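You operate a simulated robot arm through the tools that you are given. There is no shell and no other tool. Be economical: measure what you need, move in short steps, check, and stop when the job is done.

The job below is to be done with a simulated robot arm. You get a single attempt, and the scene is never put back.

TASK
Fetch the small yellow box and set it in the green tray. Push the blue-edged bench door shut. Take the silver tin and leave it on top of the yellow tape roll. Take the labels box and put it on the blue-edged bench open shelf. Put the orange bottle on top of the orange tape roll. Press the bench scale on key to switch it on. Put the blue canister on the white-edged bench top. Open the grey bench right drawer. Do these in any order. Set down upright: small yellow box, labels box, orange bottle, blue canister.

It is judged by the outcome, as a careful person would: the job done as asked, and still so three seconds after it is handed in. It fails if anything else is knocked over, pushed out of place, dropped, spilled or broken.

THE ROBOT
A 6-joint arm with a fingered hand on a trunk, on a base that drives. Base frame: it is fixed to the floor where the robot stands at the start and does not move with it; the origin is under the middle of the robot, x ahead of it, y to its left, z up. Units: mm, rad, N and s.
With the tool pointing down near the work surface it reaches from about 260 to 600 mm from the robot's upright axis, wherever it stands. Its first joint turns from -2.897 to 2.897 rad. Places, roughly: bench scale on key [1300, -1500, 900]; blue canister (8x8x16 cm) [3200, -4900, 900]; blue-edged bench door [300, 200, 400]; blue-edged bench open shelf [800, 1600, 300]; green tray (21x15x5 cm) [1200, 400, 800]; grey bench right drawer [-3400, -6800, 700]; labels box [3000, 1250, 1500]; orange bottle (7x7x18 cm) [3100, 400, 600]; orange tape roll (10x10x5 cm) [3200, 700, 600]; silver tin (8x8x6 cm) [3100, 2000, 1000]; small yellow box (5x8x6 cm) [700, 200, 800]; white-edged bench top [900, -1700, 800]; yellow tape roll (10x10x5 cm) [2900, -1600, 800]. Payload 3.2 kg.
The TCP is the grasp point between the finger pads, 22 mm short of the fingertips. In the tool frame z runs along the fingers and y along their closing line. Largest opening 112 mm; the body of the gripper starts 60 mm behind the TCP. The gripper is a hand of 3 fingers: y runs from the thumb to the fingers, the wrist lies at [0, 0, -218] in the tool frame.
Orientation is that of the tool frame in the base frame, as [roll, pitch, yaw] about the fixed x, y, z axes, in that order (R = Rz(yaw) Ry(pitch) Rx(roll)). With the fingers straight down and closing along the base's y, the tool's x points along the base's -x, its y along +y and its z along -z.

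THE INTERFACE
- The arm moves only by the tool send_rows. Its argument "motion" is one flat list of numbers, 6 for each row, row after row: the shift along the base's x, y, z in mm, then the turn, a rotation vector about the base's x, y, z in rad. In form: [x, y, z, wx, wy, wz, x, y, z, wx, wy, wz, ...]. A call has 1 to 8 rows; each row is the pose to reach, as a shift and turn from the pose commanded when the call began. A row lasts 0.2 s, in which the tool goes at most 50 mm and 0.15 rad; a call with a longer step from one row to the next is refused whole. A pose out of reach is approached as far as the arm can. The call stops where the force on the tool passes 40 N (or 10 N more than at its start, if that is more) or the arm is blocked; 0.2 s more then pass. In this call time passes only in rows, and 0.2 s behind the last. The reply holds the time, the measured pose of the TCP, the force on the tool along the base axes, the opening and the grip force, in the units named above and with some noise, with the torque about the TCP (base axes, N m) and any sound that the robot's microphone picked up.
- Cameras (640 x 400 px; columns grow to the right, rows downward): "scene" is now at [11.4, 164.9, 1376.5]; the picture's right is [-0.02, -1.00, 0.00], its down [-0.84, 0.02, -0.54] and it looks along [0.54, -0.01, -0.84] (base axes); focal length 286 px, centre (320, 200). "wrist" rides on the gripper at [66, 3, -80] in the tool frame; the picture's right is [-0.05, 1.00, 0.00], its down [-0.77, -0.04, -0.64] and it looks along [-0.64, -0.03, 0.77] (tool axes); focal length 275 px, centre (320, 200). There is no depth. A picture from a camera that has moved, and an enlarged one, comes with that camera's place and axes in the base frame and with its lens.
- snapshot(camera): a new picture of that camera. It takes no simulated time.
- slide_trunk(by): slides the trunk up (or, below 0, down) by that many mm; the arm and the scene camera ride with it, the base frame stays. It gives what a move gives, with no picture.
- base_move(legs): drives the robot by 1 to 6 legs, each [ahead, turn to the left] in mm and rad, along the robot's own axes; the way and the turn of a leg run together, so that a leg with both is an arc; at most 1500 mm and 3.142 rad a leg. The arm and the cameras ride along, it lands a little off, and it stops where it bumps. It gives what a move gives.
- curl_fingers(finger1, finger2, thumb_bend): sets how far each is bent, from 0 (flat) to 1 (curled in); at 0.3 the hand is open as for a grip, at 0.7 the pads meet at the TCP. One left out holds its place. A second passes; each finger stops where it meets its share of the squeeze, and holds until it gets a number again. It is the only way to open and close the hand. It gives what a move gives, with no picture; readings hold the bend of each and the force on the fingers (four entries, about 0 where the hand has none), thumb and palm.
- pan_tilt(pan, tilt): turns the head with the scene camera to pan (to the left, within 2.705 rad either way) and tilt (down, from -0.506 to 1.204), counted from straight ahead of the robot. It gives what a move gives.
- close_up(camera, box): a new picture of the part [left, top, right, bottom] of that camera's present view, enlarged. It takes no simulated time.
- finish_job(): hands the job in; it is judged then, once.

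Work in short steps. Places have to be worked out from the pictures, the camera data and where the tool is seen: move nearer, look again, correct. Check each grasp and each placing, and mend what went wrong. You have 196 turns and 162 pictures in all, those below and enlarged ones among them. Open the gripper and draw the arm clear of the work before you hand the job in, unless the task says otherwise; then end with one line.

The tools are called after "Emit:" as name(argument=value, ...) on one line, values as JSON. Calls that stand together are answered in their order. send_rows: Moves the arm, as the interface text tells. Its arguments: {"type":"object","properties":{"motion":{"type":"array","items":{"type":"number"}}},"required":["motion"]} The other tools are called the same way: slide_trunk (by) slides the trunk up or down; curl_fingers (finger1, finger2, thumb_bend) moves the fingers one by one; base_move (legs) drives the base; pan_tilt (pan, tilt) turns the head that bears the scene camera; snapshot (camera) takes a picture; close_up (camera, box) takes an enlarged picture of a part of a camera's view; finish_job () hands the job in.

At the start:

```text
t: 0.0
eef_pos: [152.1, 305.6, 1107.0]
tcp_rot: [3.14, 0.0, -3.141]
wrist_force: [0.1, -1.5, -0.1]
moment: [0.05, 0.02, 0.0]
opening: 112.0
gripper_force: 0.1
shape: jaw
bend: [0.3, 0.3, 0.3]
finger forces: [0.1, 0.0, 0.0, 0.0, 0.0, 0.1]
trunk travel left (down, up): [-425.0, 165.0]
robot x, y, heading: [0.3, -1.2, 0.006]
head pan, tilt: [-0.024, 0.995]
```

scene: 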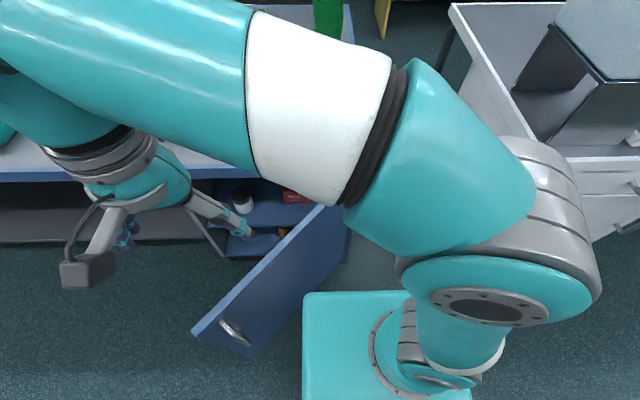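
wrist: 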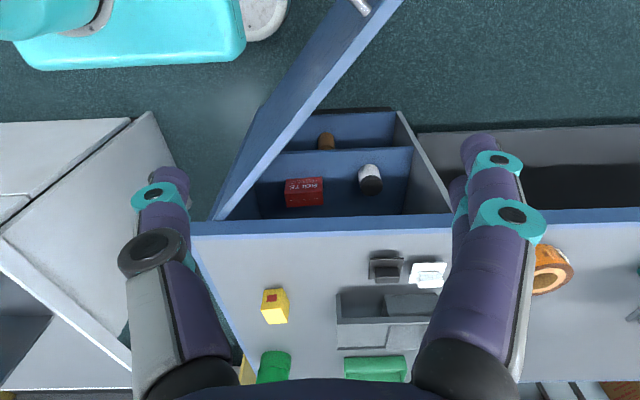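

I'll first look around with the head to learn the layout of the room.

Emit:
pan_tilt(pan=0.9, tilt=0.5)

Emit:
snapshot(camera="scene")

Emit:
pan_tilt(pan=0.0, tilt=0.4)

Emit:
snapshot(camera="scene")

Emit:
pan_tilt(pan=-0.9, tilt=0.5)

Emit:
snapshot(camera="scene")

```text
t: 1.2
eef_pos: [152.2, 305.9, 1109.0]
tcp_rot: [-3.141, 0.0, -3.141]
wrist_force: [0.3, 0.2, -0.4]
moment: [0.03, 0.02, 0.05]
opening: 111.9
gripper_force: 0.2
shape: jaw
bend: [0.3, 0.3, 0.3]
finger forces: [0.0, 0.0, 0.1, 0.1, 0.0, 0.1]
trunk travel left (down, up): [-425.0, 165.0]
robot x, y, heading: [3.9, 2.3, 0.003]
head pan, tilt: [0.901, 0.499]
```

```text
159 pictures are left
camera scene: at [-2.0, 237.9, 1417.2], right [0.78, -0.62, 0.0], down [-0.3, -0.38, -0.88], along [0.55, 0.69, -0.48], focal length 286 px, centre (320, 200)
```

scene: 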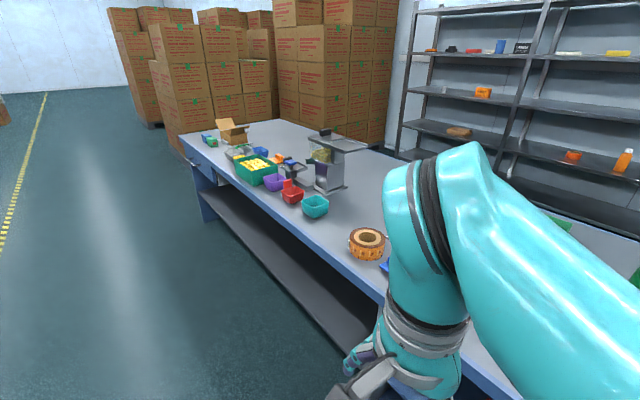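

```text
t: 2.4
eef_pos: [151.4, 306.4, 1108.1]
tcp_rot: [3.141, 0.0, 3.141]
wrist_force: [1.0, -0.8, -0.2]
moment: [0.04, 0.01, 0.04]
opening: 111.9
gripper_force: 0.3
shape: jaw
bend: [0.3, 0.3, 0.3]
finger forces: [0.0, 0.0, 0.1, 0.0, 0.1, 0.0]
trunk travel left (down, up): [-425.0, 165.0]
robot x, y, heading: [-0.2, -1.5, -0.0]
head pan, tilt: [0.0, 0.4]
```

```text
158 pictures are left
camera scene: at [34.1, 166.7, 1426.3], right [0.0, -1.0, 0.0], down [-0.39, 0.0, -0.92], along [0.92, 0.0, -0.39], focal length 286 px, centre (320, 200)
```

scene: 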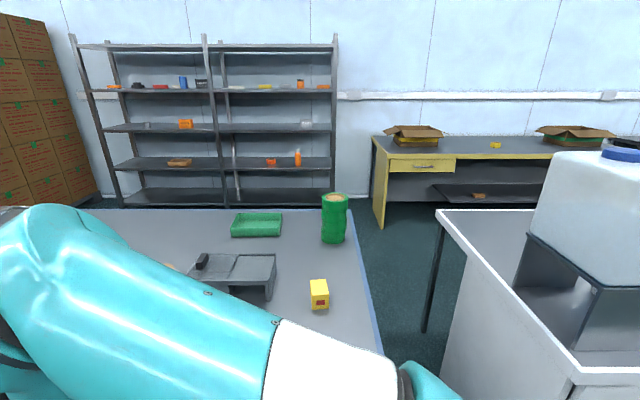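

```text
t: 3.6
eef_pos: [152.3, 305.7, 1107.6]
tcp_rot: [-3.141, 0.001, -3.141]
wrist_force: [0.3, 0.6, 0.4]
moment: [0.03, 0.04, -0.02]
opening: 111.9
gripper_force: 0.0
shape: jaw
bend: [0.3, 0.3, 0.3]
finger forces: [0.0, 0.0, 0.0, 0.1, 0.0, 0.1]
trunk travel left (down, up): [-425.0, 165.0]
robot x, y, heading: [-2.4, -2.1, 0.0]
head pan, tilt: [-0.901, 0.499]
```

```text
157 pictures are left
camera scene: at [-2.0, 95.3, 1417.2], right [-0.78, -0.62, 0.0], down [-0.3, 0.37, -0.88], along [0.55, -0.69, -0.48], focal length 286 px, centre (320, 200)
```

scene: 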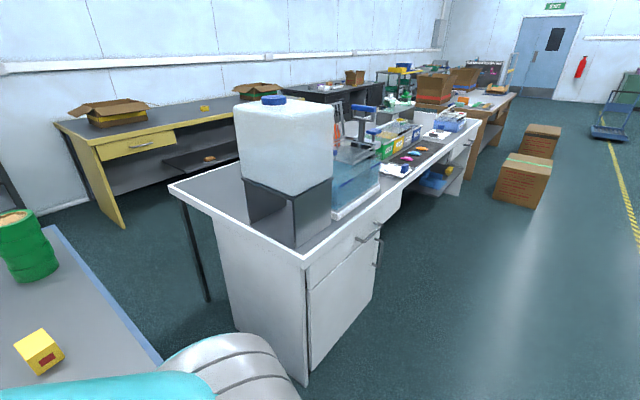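

The layout is clear: the benches form a row with gaps about 440 mm wide, and the shelving is behind them. I need the size of my own base and a better look at the gaps, so I look down beside the robot and then backward.

Emit:
pan_tilt(pan=1.9, tilt=1.15)

Emit:
snapshot(camera="scene")

Emit:
pan_tilt(pan=-1.5, tilt=0.3)

Emit:
snapshot(camera="scene")

Emit:
pan_tilt(pan=0.6, tilt=0.0)

Emit:
snapshot(camera="scene")

```text
t: 6.1
eef_pos: [152.3, 306.5, 1107.1]
tcp_rot: [3.141, -0.001, -3.14]
wrist_force: [-0.3, -0.2, -0.3]
moment: [0.03, -0.01, 0.01]
opening: 111.9
gripper_force: 0.1
shape: jaw
bend: [0.3, 0.3, 0.3]
finger forces: [0.1, 0.1, 0.0, 0.1, 0.1, 0.0]
trunk travel left (down, up): [-425.0, 165.0]
robot x, y, heading: [-1.2, 0.5, -0.0]
head pan, tilt: [1.901, 1.15]
```

```text
156 pictures are left
camera scene: at [-77.9, 223.0, 1366.4], right [0.95, 0.32, 0.0], down [0.3, -0.86, -0.41], along [-0.13, 0.39, -0.91], focal length 286 px, centre (320, 200)
```

scene: 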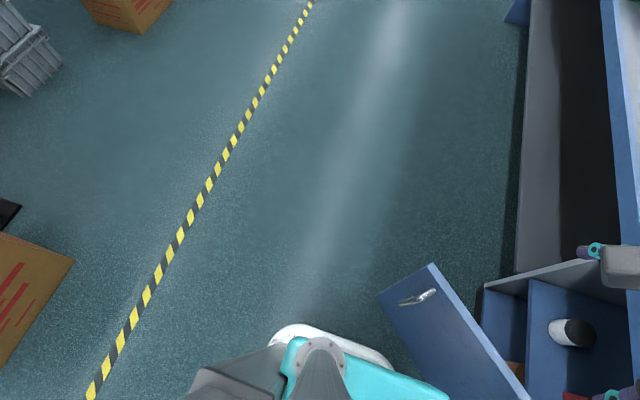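

```text
t: 9.0
eef_pos: [151.7, 304.8, 1108.1]
tcp_rot: [3.141, 0.001, 3.141]
wrist_force: [1.3, 1.2, -0.3]
moment: [0.02, 0.02, 0.03]
opening: 112.0
gripper_force: 0.0
shape: jaw
bend: [0.3, 0.3, 0.3]
finger forces: [0.0, 0.0, 0.0, 0.1, 0.0, 0.0]
trunk travel left (down, up): [-425.0, 165.0]
robot x, y, heading: [-2.7, 0.7, -0.001]
head pan, tilt: [-1.499, 0.3]
```

```text
155 pictures are left
camera scene: at [-51.9, 73.5, 1435.6], right [-1.0, -0.07, 0.0], down [-0.02, 0.29, -0.96], along [0.07, -0.95, -0.3], focal length 286 px, centre (320, 200)
```

scene: 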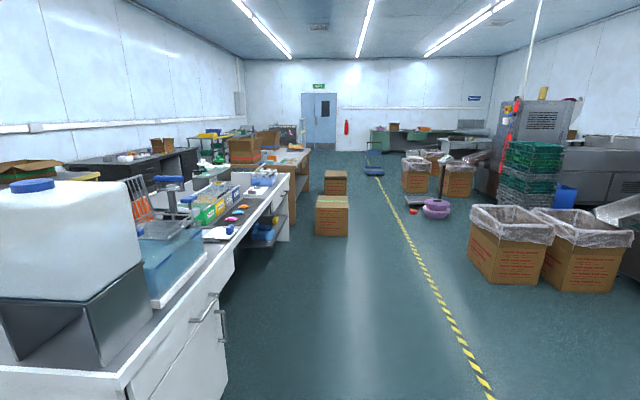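

```text
t: 11.0
eef_pos: [153.0, 306.0, 1106.7]
tcp_rot: [3.14, -0.001, 3.141]
wrist_force: [-0.1, -0.3, 0.7]
moment: [0.0, 0.0, -0.01]
opening: 112.1
gripper_force: 0.1
shape: jaw
bend: [0.3, 0.3, 0.3]
finger forces: [0.0, 0.1, 0.0, 0.1, 0.0, 0.1]
trunk travel left (down, up): [-425.0, 165.0]
robot x, y, heading: [0.8, -0.7, 0.002]
head pan, tilt: [0.6, 0.0]
```

```text
154 pictures are left
camera scene: at [15.7, 217.4, 1463.3], right [0.56, -0.83, 0.0], down [0.0, 0.0, -1.0], along [0.83, 0.56, 0.0], focal length 286 px, centre (320, 200)
```

scene: 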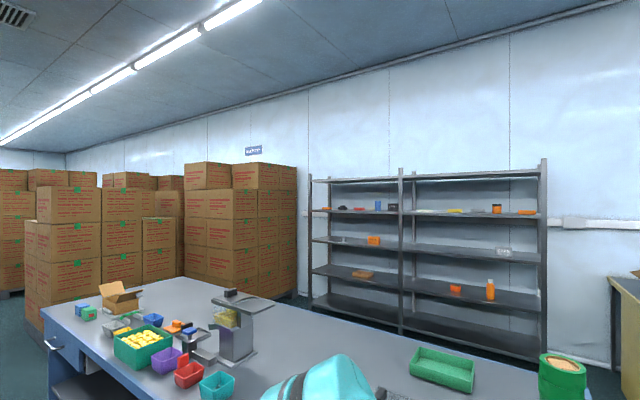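

The base is about 460 mm wide, so the gaps are too tight and I'll go round the left end of the blue bench. The door's free edge is at about (130, 440), hinge at about (430, 100), top at z≈700. I'll shut it first: close the hand, lower the trunk and tilt the fingers forward.

Emit:
curl_fingers(finger1=0.7, finger2=0.7, thumb_bend=0.7)

Emit:
slide_trunk(by=-420)

Emit:
send_rows(motion=[0, 10, 0, 0, -0.14, 0, -20, 20, 0, 0, -0.28, 0, -30, 30, 0, 0, -0.42, 0, -40, 40, 0, 0, -0.56, 0, -40, 50, -30, 0, -0.7, 0, -40, 50, -60, 0, -0.8, 0])

Emit:
pan_tilt(pan=0.5, tilt=1.1)

Emit:
snapshot(camera="scene")

Emit:
snapshot(camera="wrist")

```text
t: 12.0
eef_pos: [152.6, 304.8, 1106.4]
tcp_rot: [3.141, 0.001, 3.14]
wrist_force: [0.2, -0.7, -0.1]
moment: [-0.01, 0.01, 0.0]
opening: 2.6
gripper_force: 0.0
shape: fingers
bend: [0.7, 0.7, 0.7]
finger forces: [0.0, 0.1, 0.0, 0.0, 0.1, 0.1]
trunk travel left (down, up): [-425.0, 165.0]
robot x, y, heading: [0.3, -1.0, 0.0]
head pan, tilt: [0.6, 0.0]
```

```text
refused: -420 is not a number from -400 to 400
```

```text
t: 13.4
eef_pos: [111.9, 355.6, 1048.6]
tcp_rot: [3.14, 0.803, 3.139]
wrist_force: [0.6, -0.2, 0.8]
moment: [-0.01, 0.04, 0.04]
opening: 2.7
gripper_force: 0.0
shape: fingers
bend: [0.7, 0.7, 0.7]
finger forces: [0.0, 0.0, 0.0, 0.0, 0.0, 0.0]
trunk travel left (down, up): [-425.0, 165.0]
robot x, y, heading: [2.8, 2.0, 0.002]
head pan, tilt: [0.6, 0.0]
```

```text
t: 14.7
eef_pos: [110.5, 356.1, 1047.3]
tcp_rot: [3.141, 0.798, -3.14]
wrist_force: [-0.1, -0.7, -0.2]
moment: [0.0, 0.03, -0.01]
opening: 2.7
gripper_force: 0.1
shape: fingers
bend: [0.7, 0.7, 0.7]
finger forces: [0.0, 0.1, 0.0, 0.1, 0.0, 0.0]
trunk travel left (down, up): [-425.0, 165.0]
robot x, y, heading: [0.8, 0.8, -0.002]
head pan, tilt: [0.499, 1.1]
```

```text
153 pictures are left
camera scene: at [-3.1, 196.9, 1369.6], right [0.48, -0.88, 0.0], down [-0.78, -0.43, -0.45], along [0.4, 0.22, -0.89], focal length 286 px, centre (320, 200)
```

scene: 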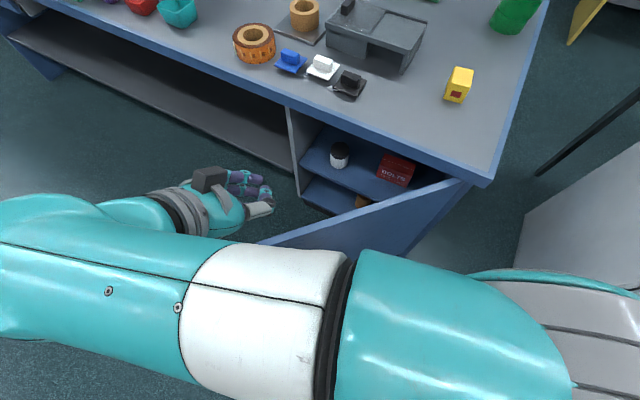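

```text
152 pictures are left
camera wrist: at [6.8, 359.0, 1055.4], right [0.03, 1.0, 0.03], down [0.08, -0.04, 1.0], along [1.0, -0.03, -0.08], focal length 275 px, centre (320, 200)
```

wrist: 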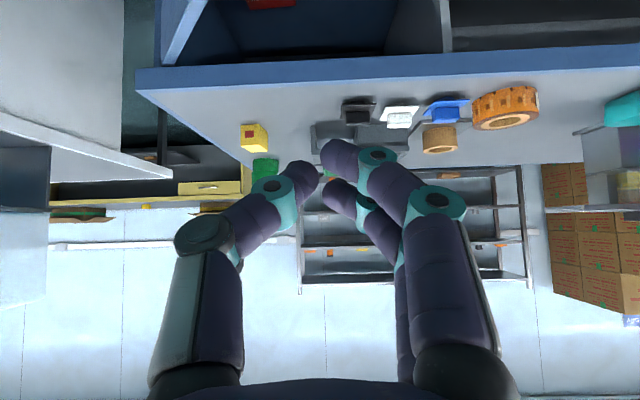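

The door and bench show clearly and the hand is on the door's outer side. I lower the trunk so the fingertips sit at door height.

Emit:
slide_trunk(by=-395)

Emit:
snapshot(camera="wrist")

Emit:
snapshot(camera="scene")

```text
t: 17.4
eef_pos: [113.2, 356.8, 742.4]
tcp_rot: [3.11, 0.81, 3.128]
wrist_force: [-1.5, 1.4, 22.3]
moment: [0.08, -0.07, 0.02]
opening: 0.1
gripper_force: 14.0
shape: fingers
bend: [0.75, 0.71, 0.7]
finger forces: [23.9, 3.5, 0.0, 0.0, 0.0, 0.1]
trunk travel left (down, up): [-112.0, 478.0]
robot x, y, heading: [2.6, -4.2, -0.004]
head pan, tilt: [0.499, 1.1]
stopped: the force on the tool passed its limit at 59 N (the readings are from after the stop); the commanded pose is now the measured one
```

```text
151 pictures are left
camera wrist: at [7.7, 360.0, 748.2], right [0.02, 1.0, 0.05], down [0.07, -0.06, 1.0], along [1.0, -0.02, -0.07], focal length 275 px, centre (320, 200)
```

wrist: 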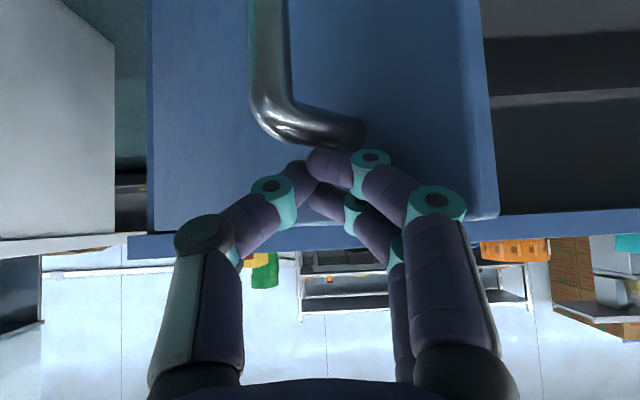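

```text
150 pictures are left
camera scene: at [-3.8, 195.7, 1057.0], right [0.48, -0.88, 0.0], down [-0.78, -0.43, -0.45], along [0.4, 0.22, -0.89], focal length 286 px, centre (320, 200)
```

scene: 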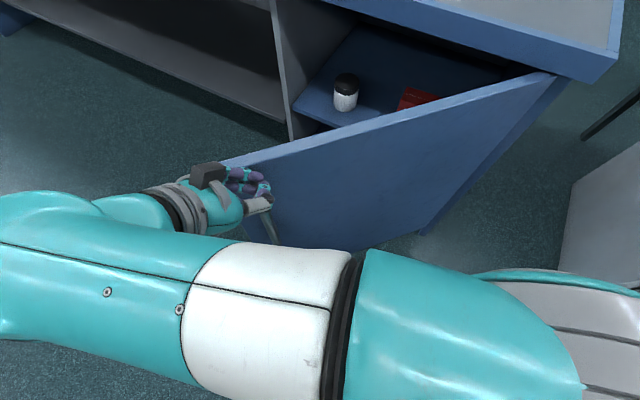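

A fingertip came down on the handle's upper bend. I raise the hand 25 mm and push the door forward above the handle, following its arc.

Emit:
send_rows(motion=[-5, 0, 28, 0, 0, 0, 25, 0, 28, 0, 0, 0, 50, 0, 28, 0, 0, 0, 75, 0, 28, 0, 0, 0, 100, 0, 28, 0, 0, 0])

Emit:
snapshot(camera="wrist")

Emit:
snapshot(camera="scene")

```text
t: 18.6
eef_pos: [213.9, 358.7, 769.5]
tcp_rot: [3.12, 0.807, 3.132]
wrist_force: [-0.8, 0.1, -1.0]
moment: [0.03, 0.01, 0.02]
opening: 2.4
gripper_force: 0.0
shape: fingers
bend: [0.7, 0.7, 0.7]
finger forces: [0.0, 0.0, 0.1, 0.0, 0.0, 0.0]
trunk travel left (down, up): [-112.0, 478.0]
robot x, y, heading: [0.0, 2.2, -0.0]
head pan, tilt: [0.499, 1.1]
```

```text
149 pictures are left
camera wrist: at [109.1, 361.3, 776.2], right [0.03, 1.0, 0.05], down [0.07, -0.05, 1.0], along [1.0, -0.02, -0.08], focal length 275 px, centre (320, 200)
```

wrist: 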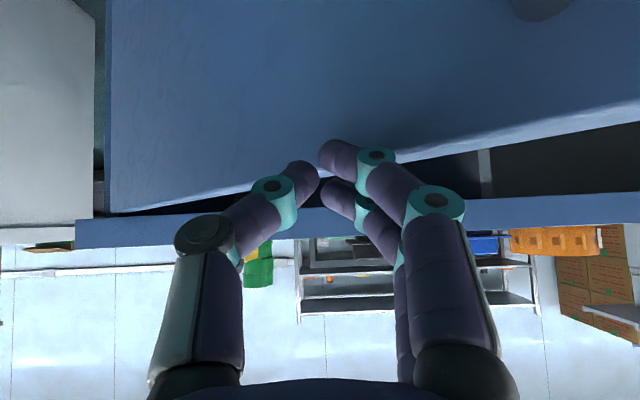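

```text
148 pictures are left
camera scene: at [-3.3, 196.8, 1057.0], right [0.48, -0.88, 0.0], down [-0.78, -0.43, -0.45], along [0.4, 0.22, -0.89], focal length 286 px, centre (320, 200)
```

scene: 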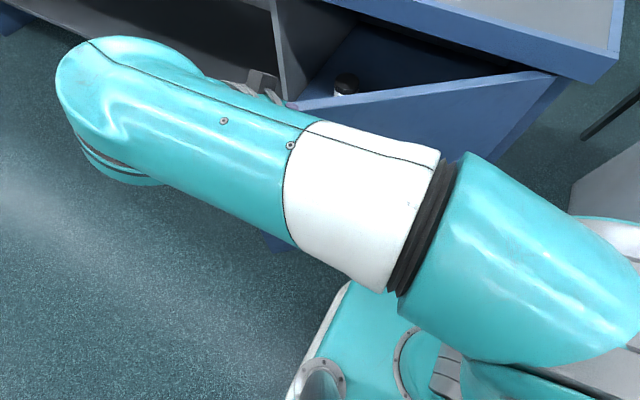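

The fingertips slid just over the door's top edge (z≈760). I back off, shift to y≈300 away from the handle, drop to z≈717 and push again.

Emit:
send_rows(motion=[-45, -20, 0, 0, 0, 0, -80, -55, 0, 0, 0, 0, -80, -60, -30, 0, 0, 0, -80, -60, -55, 0, 0, 0, -40, -60, -55, 0, 0, 0, 0, -60, -55, 0, 0, 0, 25, -60, -55, 0, 0, 0, 50, -60, -55, 0, 0, 0])

Emit:
snapshot(camera="wrist")

```text
t: 20.4
eef_pos: [263.3, 298.1, 713.4]
tcp_rot: [3.122, 0.806, 3.133]
wrist_force: [-0.2, -0.8, 0.2]
moment: [0.01, -0.01, -0.02]
opening: 2.6
gripper_force: 0.1
shape: fingers
bend: [0.7, 0.7, 0.7]
finger forces: [0.1, 0.1, 0.0, 0.0, 0.1, 0.0]
trunk travel left (down, up): [-112.0, 478.0]
robot x, y, heading: [-0.8, -0.3, 0.004]
head pan, tilt: [0.499, 1.1]
```

```text
147 pictures are left
camera wrist: at [158.2, 301.0, 720.0], right [0.03, 1.0, 0.05], down [0.07, -0.05, 1.0], along [1.0, -0.02, -0.08], focal length 275 px, centre (320, 200)
```

wrist: 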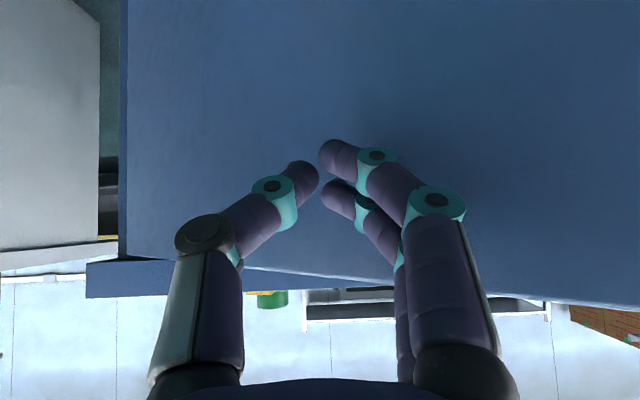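

The hand is now in front of the door's face below its top. I keep pushing forward.

Emit:
send_rows(motion=[20, 0, 0, 0, 0, 0, 40, 0, 0, 0, 0, 0, 60, 0, 0, 0, 0, 0, 80, 0, 0, 0, 0, 0, 100, 0, 0, 0, 0, 0, 120, 0, 0, 0, 0, 0, 135, 0, 0, 0, 0, 0, 150, 0, 0, 0, 0, 0])

Emit:
snapshot(camera="wrist")

Emit:
snapshot(camera="scene")

```text
t: 22.2
eef_pos: [412.2, 297.4, 712.8]
tcp_rot: [3.121, 0.807, 3.131]
wrist_force: [0.4, 0.0, -0.4]
moment: [0.01, -0.03, -0.04]
opening: 2.3
gripper_force: 0.1
shape: fingers
bend: [0.7, 0.7, 0.7]
finger forces: [0.0, 0.0, 0.0, 0.0, 0.1, 0.0]
trunk travel left (down, up): [-112.0, 478.0]
robot x, y, heading: [0.1, 0.4, -0.003]
head pan, tilt: [0.499, 1.1]
```

```text
146 pictures are left
camera wrist: at [308.2, 299.5, 720.6], right [0.03, 1.0, 0.05], down [0.07, -0.05, 1.0], along [1.0, -0.02, -0.07], focal length 275 px, centre (320, 200)
```

wrist: 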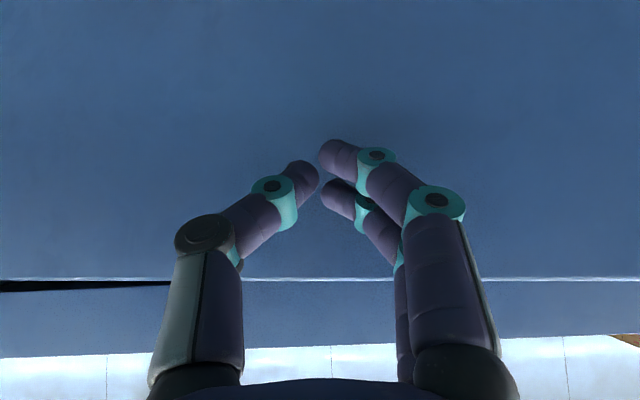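

```text
145 pictures are left
camera scene: at [-3.2, 196.8, 1057.0], right [0.48, -0.88, 0.0], down [-0.78, -0.43, -0.45], along [0.4, 0.22, -0.89], focal length 286 px, centre (320, 200)
```

scene: 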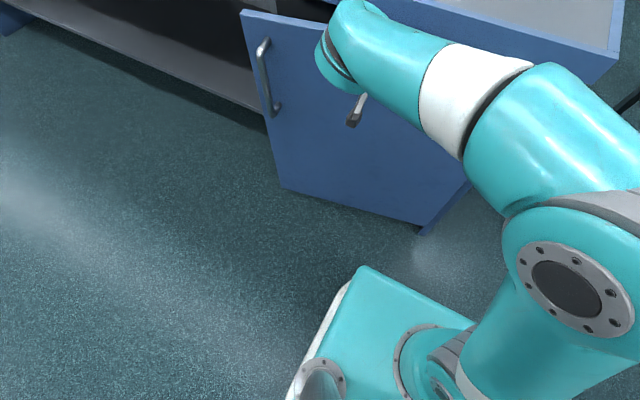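

The door swings easily and is nearly shut. I push on in small steps until it is blocked.

Emit:
send_rows(motion=[15, 0, 0, 0, 0, 0, 30, 0, 0, 0, 0, 0, 40, 0, 0, 0, 0, 0, 50, 0, 0, 0, 0, 0, 60, 0, 0, 0, 0, 0, 70, 0, 0, 0, 0, 0])

Emit:
snapshot(camera="scene")

```text
t: 23.7
eef_pos: [475.1, 301.9, 709.3]
tcp_rot: [3.117, 0.798, 3.134]
wrist_force: [-16.0, 2.9, 2.7]
moment: [0.0, 0.02, 0.1]
opening: 2.0
gripper_force: 8.0
shape: fingers
bend: [0.7, 0.74, 0.7]
finger forces: [0.0, 16.4, 0.0, 0.0, 0.0, 0.1]
trunk travel left (down, up): [-112.0, 478.0]
robot x, y, heading: [0.5, -1.4, 0.006]
head pan, tilt: [0.499, 1.1]
stopped in row 6: the force on the tool passed its limit at 44 N (the readings are from after the stop); the commanded pose is now the measured one
```

```text
144 pictures are left
camera scene: at [-7.2, 197.0, 1057.1], right [0.49, -0.87, 0.0], down [-0.78, -0.43, -0.46], along [0.4, 0.22, -0.89], focal length 286 px, centre (320, 200)
```

scene: 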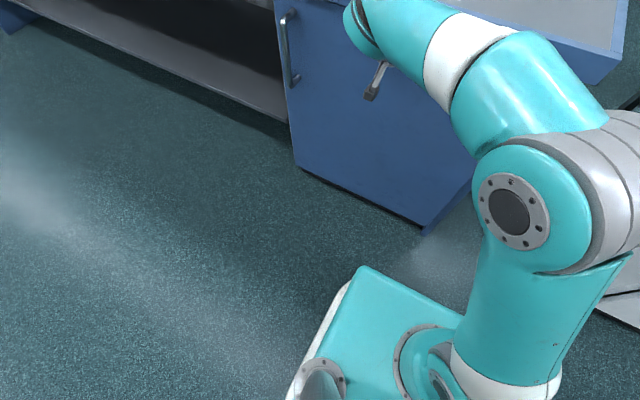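

The door took 44 N and stopped, so it looks shut. I back off, raise the trunk, untilt and check it.

Emit:
send_rows(motion=[-45, 0, 0, 0, 0, 0, -90, 0, 10, 0, 0, 0, -140, 0, 20, 0, 0, 0, -190, 0, 30, 0, 0, 0])

Emit:
slide_trunk(by=350)

Emit:
send_rows(motion=[0, 0, 0, 0, 0.14, 0, 0, 0, 0, 0, 0.28, 0, 0, 0, 0, 0, 0.42, 0, 0, 0, 0, 0, 0.56, 0, 0, 0, 0, 0, 0.7, 0, 0, 0, 0, 0, 0.8, 0])

Emit:
curl_fingers(finger1=0.3, finger2=0.3, thumb_bend=0.3)

Emit:
pan_tilt(pan=0.2, tilt=0.95)

Emit:
snapshot(camera="scene")

Emit:
snapshot(camera="wrist")

```text
refused: row 3 steps farther than a row can; nothing moved
```

```text
t: 24.7
eef_pos: [475.3, 299.5, 756.9]
tcp_rot: [3.13, 0.78, 3.134]
wrist_force: [-9.1, -1.6, -9.4]
moment: [-0.1, 0.09, 0.02]
opening: 2.5
gripper_force: 9.0
shape: fingers
bend: [0.7, 0.72, 0.7]
finger forces: [0.0, 18.1, 0.0, 0.0, 0.0, 0.1]
trunk travel left (down, up): [-166.0, 424.0]
robot x, y, heading: [0.4, -1.7, 0.001]
head pan, tilt: [0.499, 1.1]
stopped: the force on the tool passed its limit at 54 N (the readings are from after the stop); the commanded pose is now the measured one
```

```text
t: 26.1
eef_pos: [441.8, 295.6, 748.1]
tcp_rot: [3.132, -0.019, 3.136]
wrist_force: [-0.3, -0.1, 0.6]
moment: [0.02, 0.0, -0.02]
opening: 2.1
gripper_force: 0.0
shape: fingers
bend: [0.7, 0.7, 0.7]
finger forces: [0.0, 0.0, 0.1, 0.1, 0.0, 0.0]
out of reach, approached as far as the arm can: row 5, 6
trunk travel left (down, up): [-166.0, 424.0]
robot x, y, heading: [-0.2, 2.2, 0.004]
head pan, tilt: [0.499, 1.1]
```

```text
t: 27.1
eef_pos: [441.0, 295.7, 748.3]
tcp_rot: [3.131, -0.015, 3.136]
wrist_force: [0.3, 0.4, 0.1]
moment: [-0.02, -0.02, 0.03]
opening: 111.1
gripper_force: 0.2
shape: fingers
bend: [0.3, 0.3, 0.3]
finger forces: [0.0, 0.0, 0.0, 0.0, 0.0, 0.0]
trunk travel left (down, up): [-166.0, 424.0]
robot x, y, heading: [-4.2, -2.9, 0.002]
head pan, tilt: [0.499, 1.1]
```

```text
t: 27.9
eef_pos: [440.2, 296.2, 748.5]
tcp_rot: [3.131, -0.017, 3.136]
wrist_force: [0.4, 0.0, -1.4]
moment: [0.01, -0.03, 0.0]
opening: 110.8
gripper_force: 0.0
shape: fingers
bend: [0.3, 0.3, 0.3]
finger forces: [0.0, 0.1, 0.1, 0.1, 0.0, 0.1]
trunk travel left (down, up): [-166.0, 424.0]
robot x, y, heading: [-0.5, -0.0, 0.004]
head pan, tilt: [0.201, 0.949]
```

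```text
143 pictures are left
camera scene: at [11.0, 181.2, 1120.7], right [0.21, -0.98, 0.0], down [-0.8, -0.17, -0.58], along [0.57, 0.12, -0.81], focal length 286 px, centre (320, 200)
```

scene: 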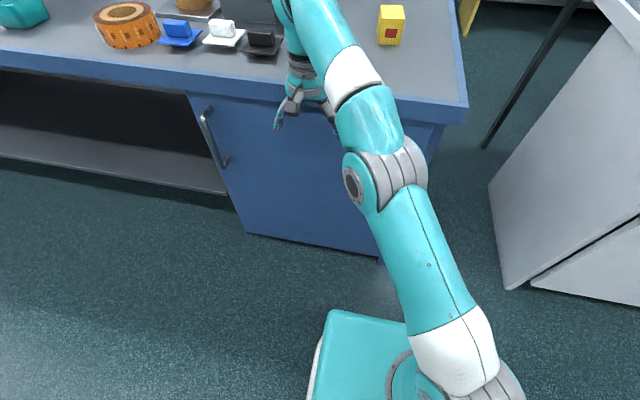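

```text
142 pictures are left
camera wrist: at [375.2, 298.4, 828.5], right [0.05, 1.0, 0.01], down [0.78, -0.05, 0.62], along [0.62, -0.02, -0.78], focal length 275 px, centre (320, 200)
```

wrist: 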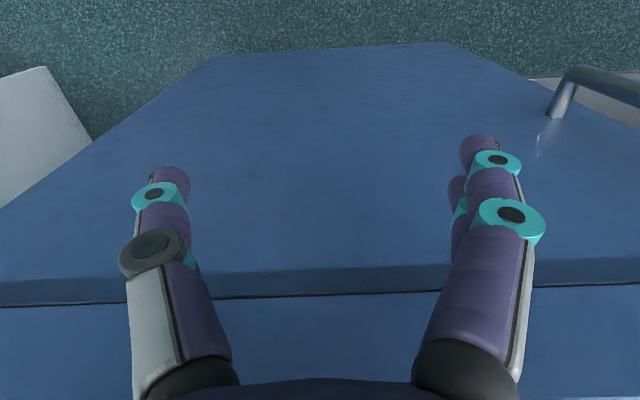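

The door is flush and parallel with the bench front. Next I draw the hand back and raise the trunk over the bench.

Emit:
send_rows(motion=[-40, 0, 0, 0, 0, 0, -80, 0, 0, 0, 0, 0, -120, -10, 0, 0, 0, 0, -155, -20, 0, 0, 0, 0])

Emit:
slide_trunk(by=330)

Emit:
snapshot(camera="wrist")

```text
t: 28.9
eef_pos: [285.9, 275.8, 749.3]
tcp_rot: [3.131, -0.017, 3.136]
wrist_force: [0.0, 0.5, 0.5]
moment: [-0.03, 0.02, -0.01]
opening: 111.5
gripper_force: 0.0
shape: fingers
bend: [0.3, 0.3, 0.3]
finger forces: [0.0, 0.1, 0.0, 0.0, 0.0, 0.1]
trunk travel left (down, up): [-166.0, 424.0]
robot x, y, heading: [-2.2, -1.2, 0.005]
head pan, tilt: [0.201, 0.949]
```

```text
t: 32.1
eef_pos: [285.2, 274.0, 1078.6]
tcp_rot: [3.132, -0.018, 3.136]
wrist_force: [-0.4, -0.5, -0.4]
moment: [0.0, 0.01, 0.0]
opening: 111.5
gripper_force: 0.0
shape: fingers
bend: [0.3, 0.3, 0.3]
finger forces: [0.0, 0.0, 0.0, 0.1, 0.0, 0.0]
trunk travel left (down, up): [-496.0, 94.0]
robot x, y, heading: [0.5, 1.3, 0.004]
head pan, tilt: [0.201, 0.949]
```

```text
141 pictures are left
camera wrist: at [220.5, 278.1, 1158.7], right [0.05, 1.0, 0.01], down [0.78, -0.05, 0.62], along [0.62, -0.03, -0.78], focal length 275 px, centre (320, 200)
```

wrist: 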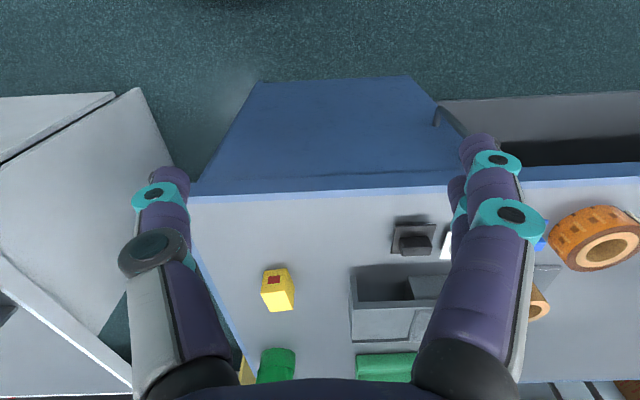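

The yellow box is at about (735, 165). I drive 180 mm ahead to bring it within reach, then look.

Emit:
base_move(legs=[[180, 0]])

Emit:
send_rows(motion=[30, -30, 0, 0, 0, 0, 65, -60, 0, 0, 0, 0, 100, -90, -10, 0, 0, 0])

Emit:
snapshot(camera="wrist")

Emit:
snapshot(camera="scene")

```text
t: 33.6
eef_pos: [469.4, 276.9, 1078.5]
tcp_rot: [3.131, -0.017, 3.141]
wrist_force: [1.1, -0.1, 0.8]
moment: [-0.01, 0.02, 0.02]
opening: 111.5
gripper_force: 0.0
shape: fingers
bend: [0.3, 0.3, 0.3]
finger forces: [0.0, 0.1, 0.0, 0.1, 0.0, 0.0]
trunk travel left (down, up): [-496.0, 94.0]
robot x, y, heading: [179.9, 2.2, 0.006]
head pan, tilt: [0.201, 0.949]
```

```text
t: 34.5
eef_pos: [571.5, 186.4, 1068.6]
tcp_rot: [3.132, -0.017, 3.138]
wrist_force: [-0.8, -0.5, -0.3]
moment: [0.0, 0.01, 0.0]
opening: 111.1
gripper_force: 0.0
shape: fingers
bend: [0.3, 0.3, 0.3]
finger forces: [0.0, 0.0, 0.1, 0.1, 0.0, 0.1]
trunk travel left (down, up): [-496.0, 94.0]
robot x, y, heading: [182.6, 1.4, 0.012]
head pan, tilt: [0.201, 0.949]
```

```text
140 pictures are left
camera wrist: at [505.5, 189.9, 1148.1], right [0.05, 1.0, 0.01], down [0.78, -0.04, 0.62], along [0.62, -0.02, -0.78], focal length 275 px, centre (320, 200)
```

wrist: 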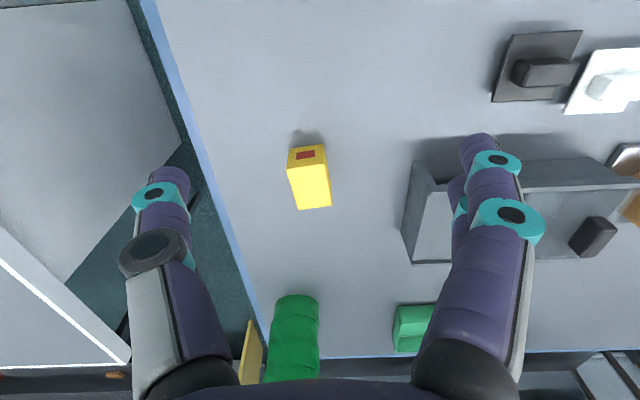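

```text
139 pictures are left
camera scene: at [193.5, 182.2, 1450.7], right [0.21, -0.98, 0.0], down [-0.8, -0.17, -0.58], along [0.57, 0.12, -0.81], focal length 286 px, centre (320, 200)
```

scene: 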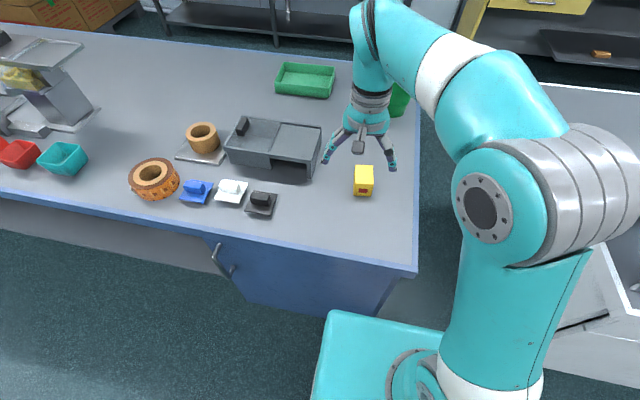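

The box measures 50 mm across y and is centred near (725, 171), turned about 0.09 rad. I move above it and look again.

Emit:
send_rows(motion=[40, -4, -25, 0, 0, 0.03, 80, -8, -50, 0, 0, 0.06, 118, -12, -80, 0, 0, 0.09, 153, -15, -110, 0, 0, 0.09])

Emit:
snapshot(camera="wrist")

Emit:
close_up(camera="scene", box=[240, 80, 480, 230])

```text
t: 35.5
eef_pos: [723.8, 172.1, 957.4]
tcp_rot: [3.133, -0.017, -3.052]
wrist_force: [-0.5, 0.3, -0.3]
moment: [0.03, -0.01, -0.02]
opening: 111.3
gripper_force: 0.1
shape: fingers
bend: [0.3, 0.3, 0.3]
finger forces: [0.1, 0.0, 0.0, 0.0, 0.0, 0.0]
trunk travel left (down, up): [-496.0, 94.0]
robot x, y, heading: [180.7, 2.7, 0.008]
head pan, tilt: [0.201, 0.949]
```

```text
138 pictures are left
camera wrist: at [658.5, 169.0, 1037.5], right [-0.04, 1.0, 0.01], down [0.78, 0.03, 0.62], along [0.62, 0.03, -0.78], focal length 275 px, centre (320, 200)
```

wrist: 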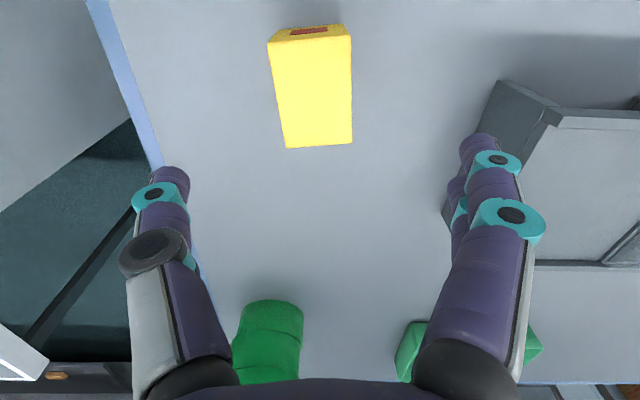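

```text
2.67 times, centred on (360, 155) of scene
camera zoom: at [193.8, 182.5, 1450.7], right [0.21, -0.98, 0.0], down [-0.8, -0.17, -0.58], along [0.57, 0.12, -0.81], focal length 763 px, centre (213, 320)
```

zoom: 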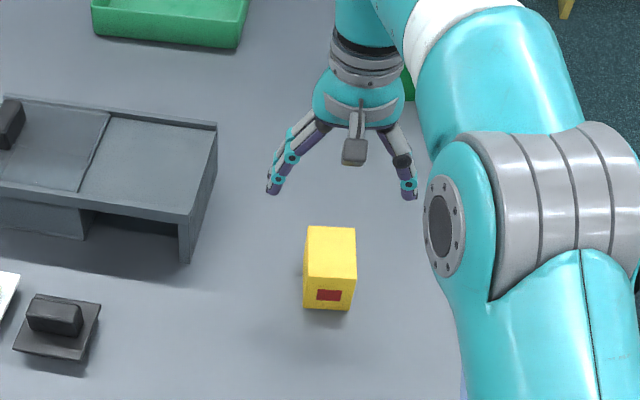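

The pictures agree: box top z≈845, centre (722, 170), and the hand is right above it. I descend to grasp height.

Emit:
send_rows(motion=[-1, -2, -45, 0, 0, 0, -1, -2, -90, 0, 0, 0.02, -1, -2, -125, 0, 0, 0.02, -1, -2, -142, 0, 0, 0.02])

Emit:
curl_fingers(finger1=0.7, finger2=0.7, thumb_bend=0.7)

Emit:
snapshot(camera="wrist")

```text
t: 36.5
eef_pos: [719.3, 169.7, 818.5]
tcp_rot: [3.131, -0.012, -3.035]
wrist_force: [-0.6, 2.5, 22.1]
moment: [-0.42, -0.11, -0.11]
opening: 113.3
gripper_force: 10.9
shape: fingers
bend: [0.3, 0.3, 0.29]
finger forces: [3.5, 4.7, 0.0, 0.0, 14.3, 0.0]
trunk travel left (down, up): [-496.0, 94.0]
robot x, y, heading: [180.7, 4.8, 0.008]
head pan, tilt: [0.201, 0.949]
```

```text
t: 37.1
eef_pos: [720.0, 172.2, 823.3]
tcp_rot: [3.127, -0.002, -3.032]
wrist_force: [0.4, 2.4, 35.9]
moment: [0.91, 0.11, -0.14]
opening: 92.4
gripper_force: 17.7
shape: fingers
bend: [0.41, 0.41, 0.41]
finger forces: [13.9, 11.8, 0.0, 0.0, 10.2, 0.0]
trunk travel left (down, up): [-496.0, 94.0]
robot x, y, heading: [182.2, 4.8, 0.01]
head pan, tilt: [0.201, 0.949]
stopped: the force on the tool passed its limit at 41 N (the readings are from after the stop); the commanded pose is now the measured one
```

```text
136 pictures are left
camera wrist: at [653.3, 166.5, 902.8], right [-0.06, 1.0, 0.01], down [0.77, 0.04, 0.64], along [0.63, 0.05, -0.77], focal length 275 px, centre (320, 200)
```

wrist: 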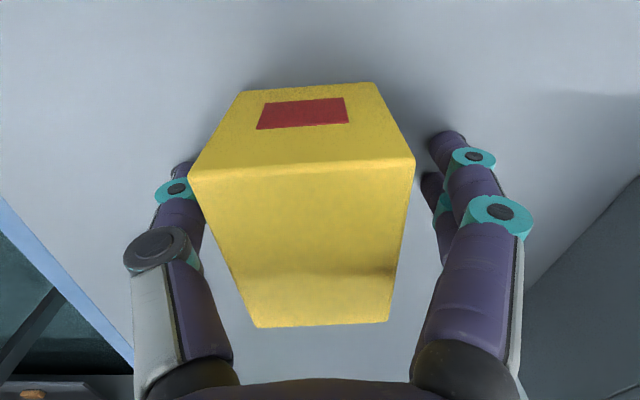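

The fingertips touched the bench top (z≈796). I rise 14 mm and close again.

Emit:
send_rows(motion=[0, -1, 14, 0, 0, 0])

Emit:
curl_fingers(finger1=0.7, finger2=0.7, thumb_bend=0.7)

Emit:
snapshot(camera="wrist")

```text
t: 37.5
eef_pos: [719.0, 170.7, 831.2]
tcp_rot: [3.131, -0.014, -3.033]
wrist_force: [0.1, 0.6, -0.1]
moment: [-0.03, 0.01, 0.02]
opening: 62.7
gripper_force: 0.0
shape: fingers
bend: [0.5, 0.5, 0.45]
finger forces: [0.0, 0.1, 0.0, 0.0, 0.0, 0.0]
trunk travel left (down, up): [-496.0, 94.0]
robot x, y, heading: [180.2, 4.0, 0.01]
head pan, tilt: [0.201, 0.949]
```

```text
t: 38.5
eef_pos: [720.3, 169.8, 833.7]
tcp_rot: [3.131, -0.011, -3.033]
wrist_force: [0.3, 0.3, 0.1]
moment: [-0.05, 0.0, 0.0]
opening: 44.3
gripper_force: 16.8
shape: fingers
bend: [0.58, 0.57, 0.57]
finger forces: [8.2, 8.3, 0.0, 0.0, 16.4, 0.1]
trunk travel left (down, up): [-496.0, 94.0]
robot x, y, heading: [181.9, 2.8, 0.01]
head pan, tilt: [0.201, 0.949]
```

```text
135 pictures are left
camera wrist: at [654.3, 165.7, 912.6], right [-0.06, 1.0, 0.01], down [0.78, 0.04, 0.63], along [0.63, 0.05, -0.78], focal length 275 px, centre (320, 200)
```

wrist: 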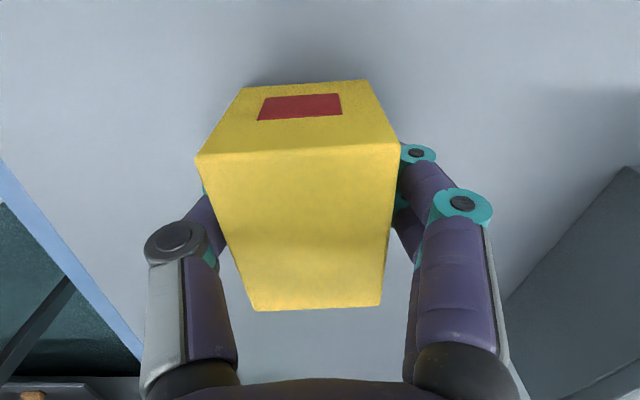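

The box is held with about 16 N. I lift it and draw the arm in, checking it stays in the grip.

Emit:
send_rows(motion=[0, 0, 45, 0, 0, 0, 0, 0, 90, 0, 0, 0, -30, 0, 125, 0, 0, 0, -70, -15, 150, 0, 0, 0, -110, -30, 165, 0, 0, 0, -150, -45, 180, 0, 0, 0, -195, -60, 190, 0, 0, 0, -235, -80, 200, 0, 0, 0])

Emit:
snapshot(camera="wrist")

```text
t: 40.3
eef_pos: [483.4, 90.2, 1035.5]
tcp_rot: [3.131, -0.01, -3.033]
wrist_force: [-0.2, 0.0, -1.6]
moment: [-0.02, -0.02, 0.01]
opening: 44.8
gripper_force: 16.6
shape: fingers
bend: [0.58, 0.57, 0.57]
finger forces: [8.2, 8.1, 0.0, 0.0, 16.4, 0.0]
trunk travel left (down, up): [-496.0, 94.0]
robot x, y, heading: [180.9, 1.4, 0.009]
head pan, tilt: [0.201, 0.949]
```

```text
134 pictures are left
camera wrist: at [417.0, 86.0, 1115.8], right [-0.06, 1.0, 0.01], down [0.78, 0.04, 0.63], along [0.63, 0.05, -0.78], focal length 275 px, centre (320, 200)
```

wrist: 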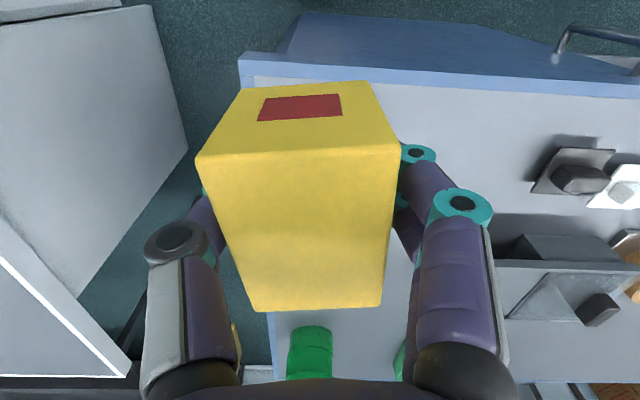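

The box is firmly held. I back away, turn left and drive along the bench front toward its left end.

Emit:
base_move(legs=[[-420, 0], [0, 1.563], [1500, 0], [1500, 0]])

Emit:
pan_tilt(pan=-0.8, tilt=0.45)

Emit:
snapshot(camera="scene")

Emit:
pan_tilt(pan=0, tilt=0.45)

Emit:
snapshot(camera="scene")

```text
t: 60.8
eef_pos: [-316.8, 3312.5, 1035.6]
tcp_rot: [3.13, -0.011, -1.479]
wrist_force: [-0.4, 0.7, -1.2]
moment: [0.0, 0.0, 0.01]
opening: 44.3
gripper_force: 16.4
shape: fingers
bend: [0.58, 0.57, 0.57]
finger forces: [8.1, 8.1, 0.0, 0.0, 16.2, 0.0]
trunk travel left (down, up): [-496.0, 94.0]
robot x, y, heading: [-232.2, 3005.8, 1.563]
head pan, tilt: [0.201, 0.949]
```

```text
t: 62.1
eef_pos: [-317.1, 3311.6, 1034.6]
tcp_rot: [3.128, -0.011, -1.479]
wrist_force: [0.4, 0.6, -1.5]
moment: [0.02, -0.01, -0.02]
opening: 44.5
gripper_force: 15.5
shape: fingers
bend: [0.58, 0.57, 0.57]
finger forces: [8.1, 8.2, 0.1, 0.0, 16.2, 0.0]
trunk travel left (down, up): [-496.0, 94.0]
robot x, y, heading: [-233.8, 3008.3, 1.563]
head pan, tilt: [-0.799, 0.45]
```

```text
133 pictures are left
camera scene: at [-330.7, 3014.7, 1492.6], right [0.69, -0.72, 0.0], down [-0.31, -0.3, -0.9], along [0.65, 0.62, -0.44], focal length 286 px, centre (320, 200)
```

scene: 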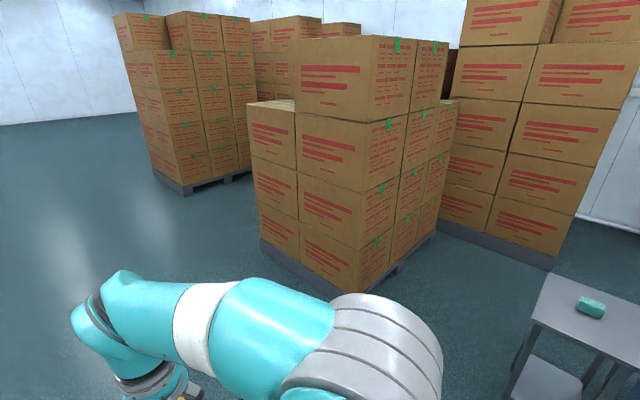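

```text
t: 63.2
eef_pos: [-317.9, 3312.2, 1034.6]
tcp_rot: [3.129, -0.012, -1.478]
wrist_force: [-0.9, -0.3, -1.3]
moment: [-0.07, 0.01, -0.02]
opening: 44.4
gripper_force: 16.0
shape: fingers
bend: [0.58, 0.57, 0.57]
finger forces: [8.1, 8.2, 0.0, 0.1, 16.3, 0.0]
trunk travel left (down, up): [-496.0, 94.0]
robot x, y, heading: [-231.4, 3011.7, 1.565]
head pan, tilt: [0.0, 0.45]
```

```text
132 pictures are left
camera scene: at [-396.2, 3042.9, 1492.7], right [1.0, -0.01, 0.0], down [0.0, -0.44, -0.9], along [0.01, 0.9, -0.44], focal length 286 px, centre (320, 200)
```

scene: 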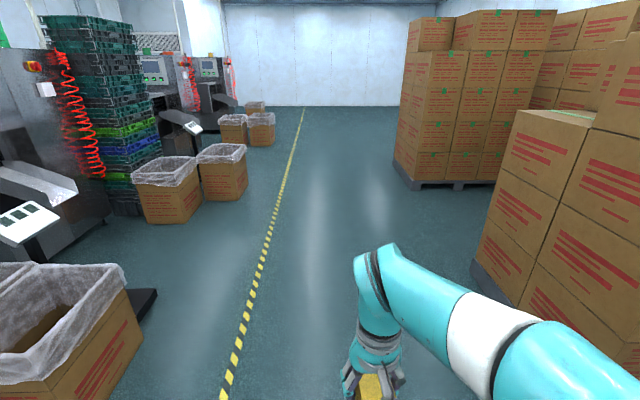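

The corridor between the bench end and the pallets is usable. A small grey table stands near the bench end, so I look right and down to place it.

Emit:
pan_tilt(pan=-1.5, tilt=0.7)

Emit:
snapshot(camera="scene")

```text
t: 64.8
eef_pos: [-317.4, 3312.9, 1034.5]
tcp_rot: [3.13, -0.01, -1.477]
wrist_force: [0.0, 0.3, -1.4]
moment: [-0.01, 0.0, 0.04]
opening: 44.7
gripper_force: 16.5
shape: fingers
bend: [0.58, 0.57, 0.57]
finger forces: [8.1, 8.3, 0.0, 0.1, 16.3, 0.1]
trunk travel left (down, up): [-496.0, 94.0]
robot x, y, heading: [-230.5, 3006.8, 1.566]
head pan, tilt: [-1.499, 0.7]
```

```text
131 pictures are left
camera scene: at [-312.2, 2956.5, 1470.5], right [0.07, -1.0, 0.0], down [-0.64, -0.04, -0.77], along [0.76, 0.05, -0.64], focal length 286 px, centre (320, 200)
```

scene: 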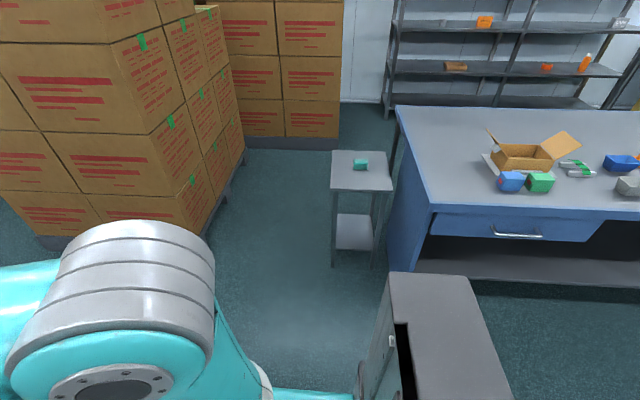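

A cabinet and a side table are now located, and the corridor's centre line is y≈3410. I go up to it, turn right, drive to x≈1780, turn right again and run down behind the bench.

Emit:
base_move(legs=[[405, 0], [0, -1.566], [1300, 0], [710, 0]])

Emit:
pan_tilt(pan=-0.9, tilt=0.5)

Emit:
snapshot(camera="scene")

```text
t: 80.8
eef_pos: [2099.7, 3583.8, 1035.3]
tcp_rot: [3.128, -0.012, -3.003]
wrist_force: [-0.1, 0.6, -1.3]
moment: [0.0, -0.01, -0.02]
opening: 44.5
gripper_force: 15.8
shape: fingers
bend: [0.58, 0.57, 0.57]
finger forces: [8.0, 8.1, 0.1, 0.0, 16.3, 0.0]
trunk travel left (down, up): [-496.0, 94.0]
robot x, y, heading: [1803.3, 3485.9, 0.042]
head pan, tilt: [-1.499, 0.7]
```

```text
t: 81.8
eef_pos: [2099.5, 3584.0, 1036.1]
tcp_rot: [3.128, -0.011, -3.001]
wrist_force: [0.4, -0.1, -0.3]
moment: [-0.03, -0.01, 0.01]
opening: 44.3
gripper_force: 15.9
shape: fingers
bend: [0.58, 0.57, 0.57]
finger forces: [8.0, 8.1, 0.1, 0.1, 16.2, 0.1]
trunk travel left (down, up): [-496.0, 94.0]
robot x, y, heading: [1803.6, 3485.1, 0.039]
head pan, tilt: [-0.901, 0.499]
```

```text
130 pictures are left
camera scene: at [1794.7, 3579.5, 1488.2], right [-0.76, -0.65, 0.0], down [-0.31, 0.36, -0.88], along [0.57, -0.67, -0.48], focal length 286 px, centre (320, 200)
```

scene: 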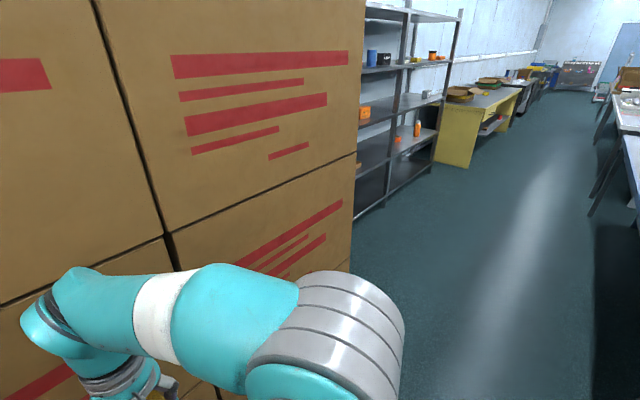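

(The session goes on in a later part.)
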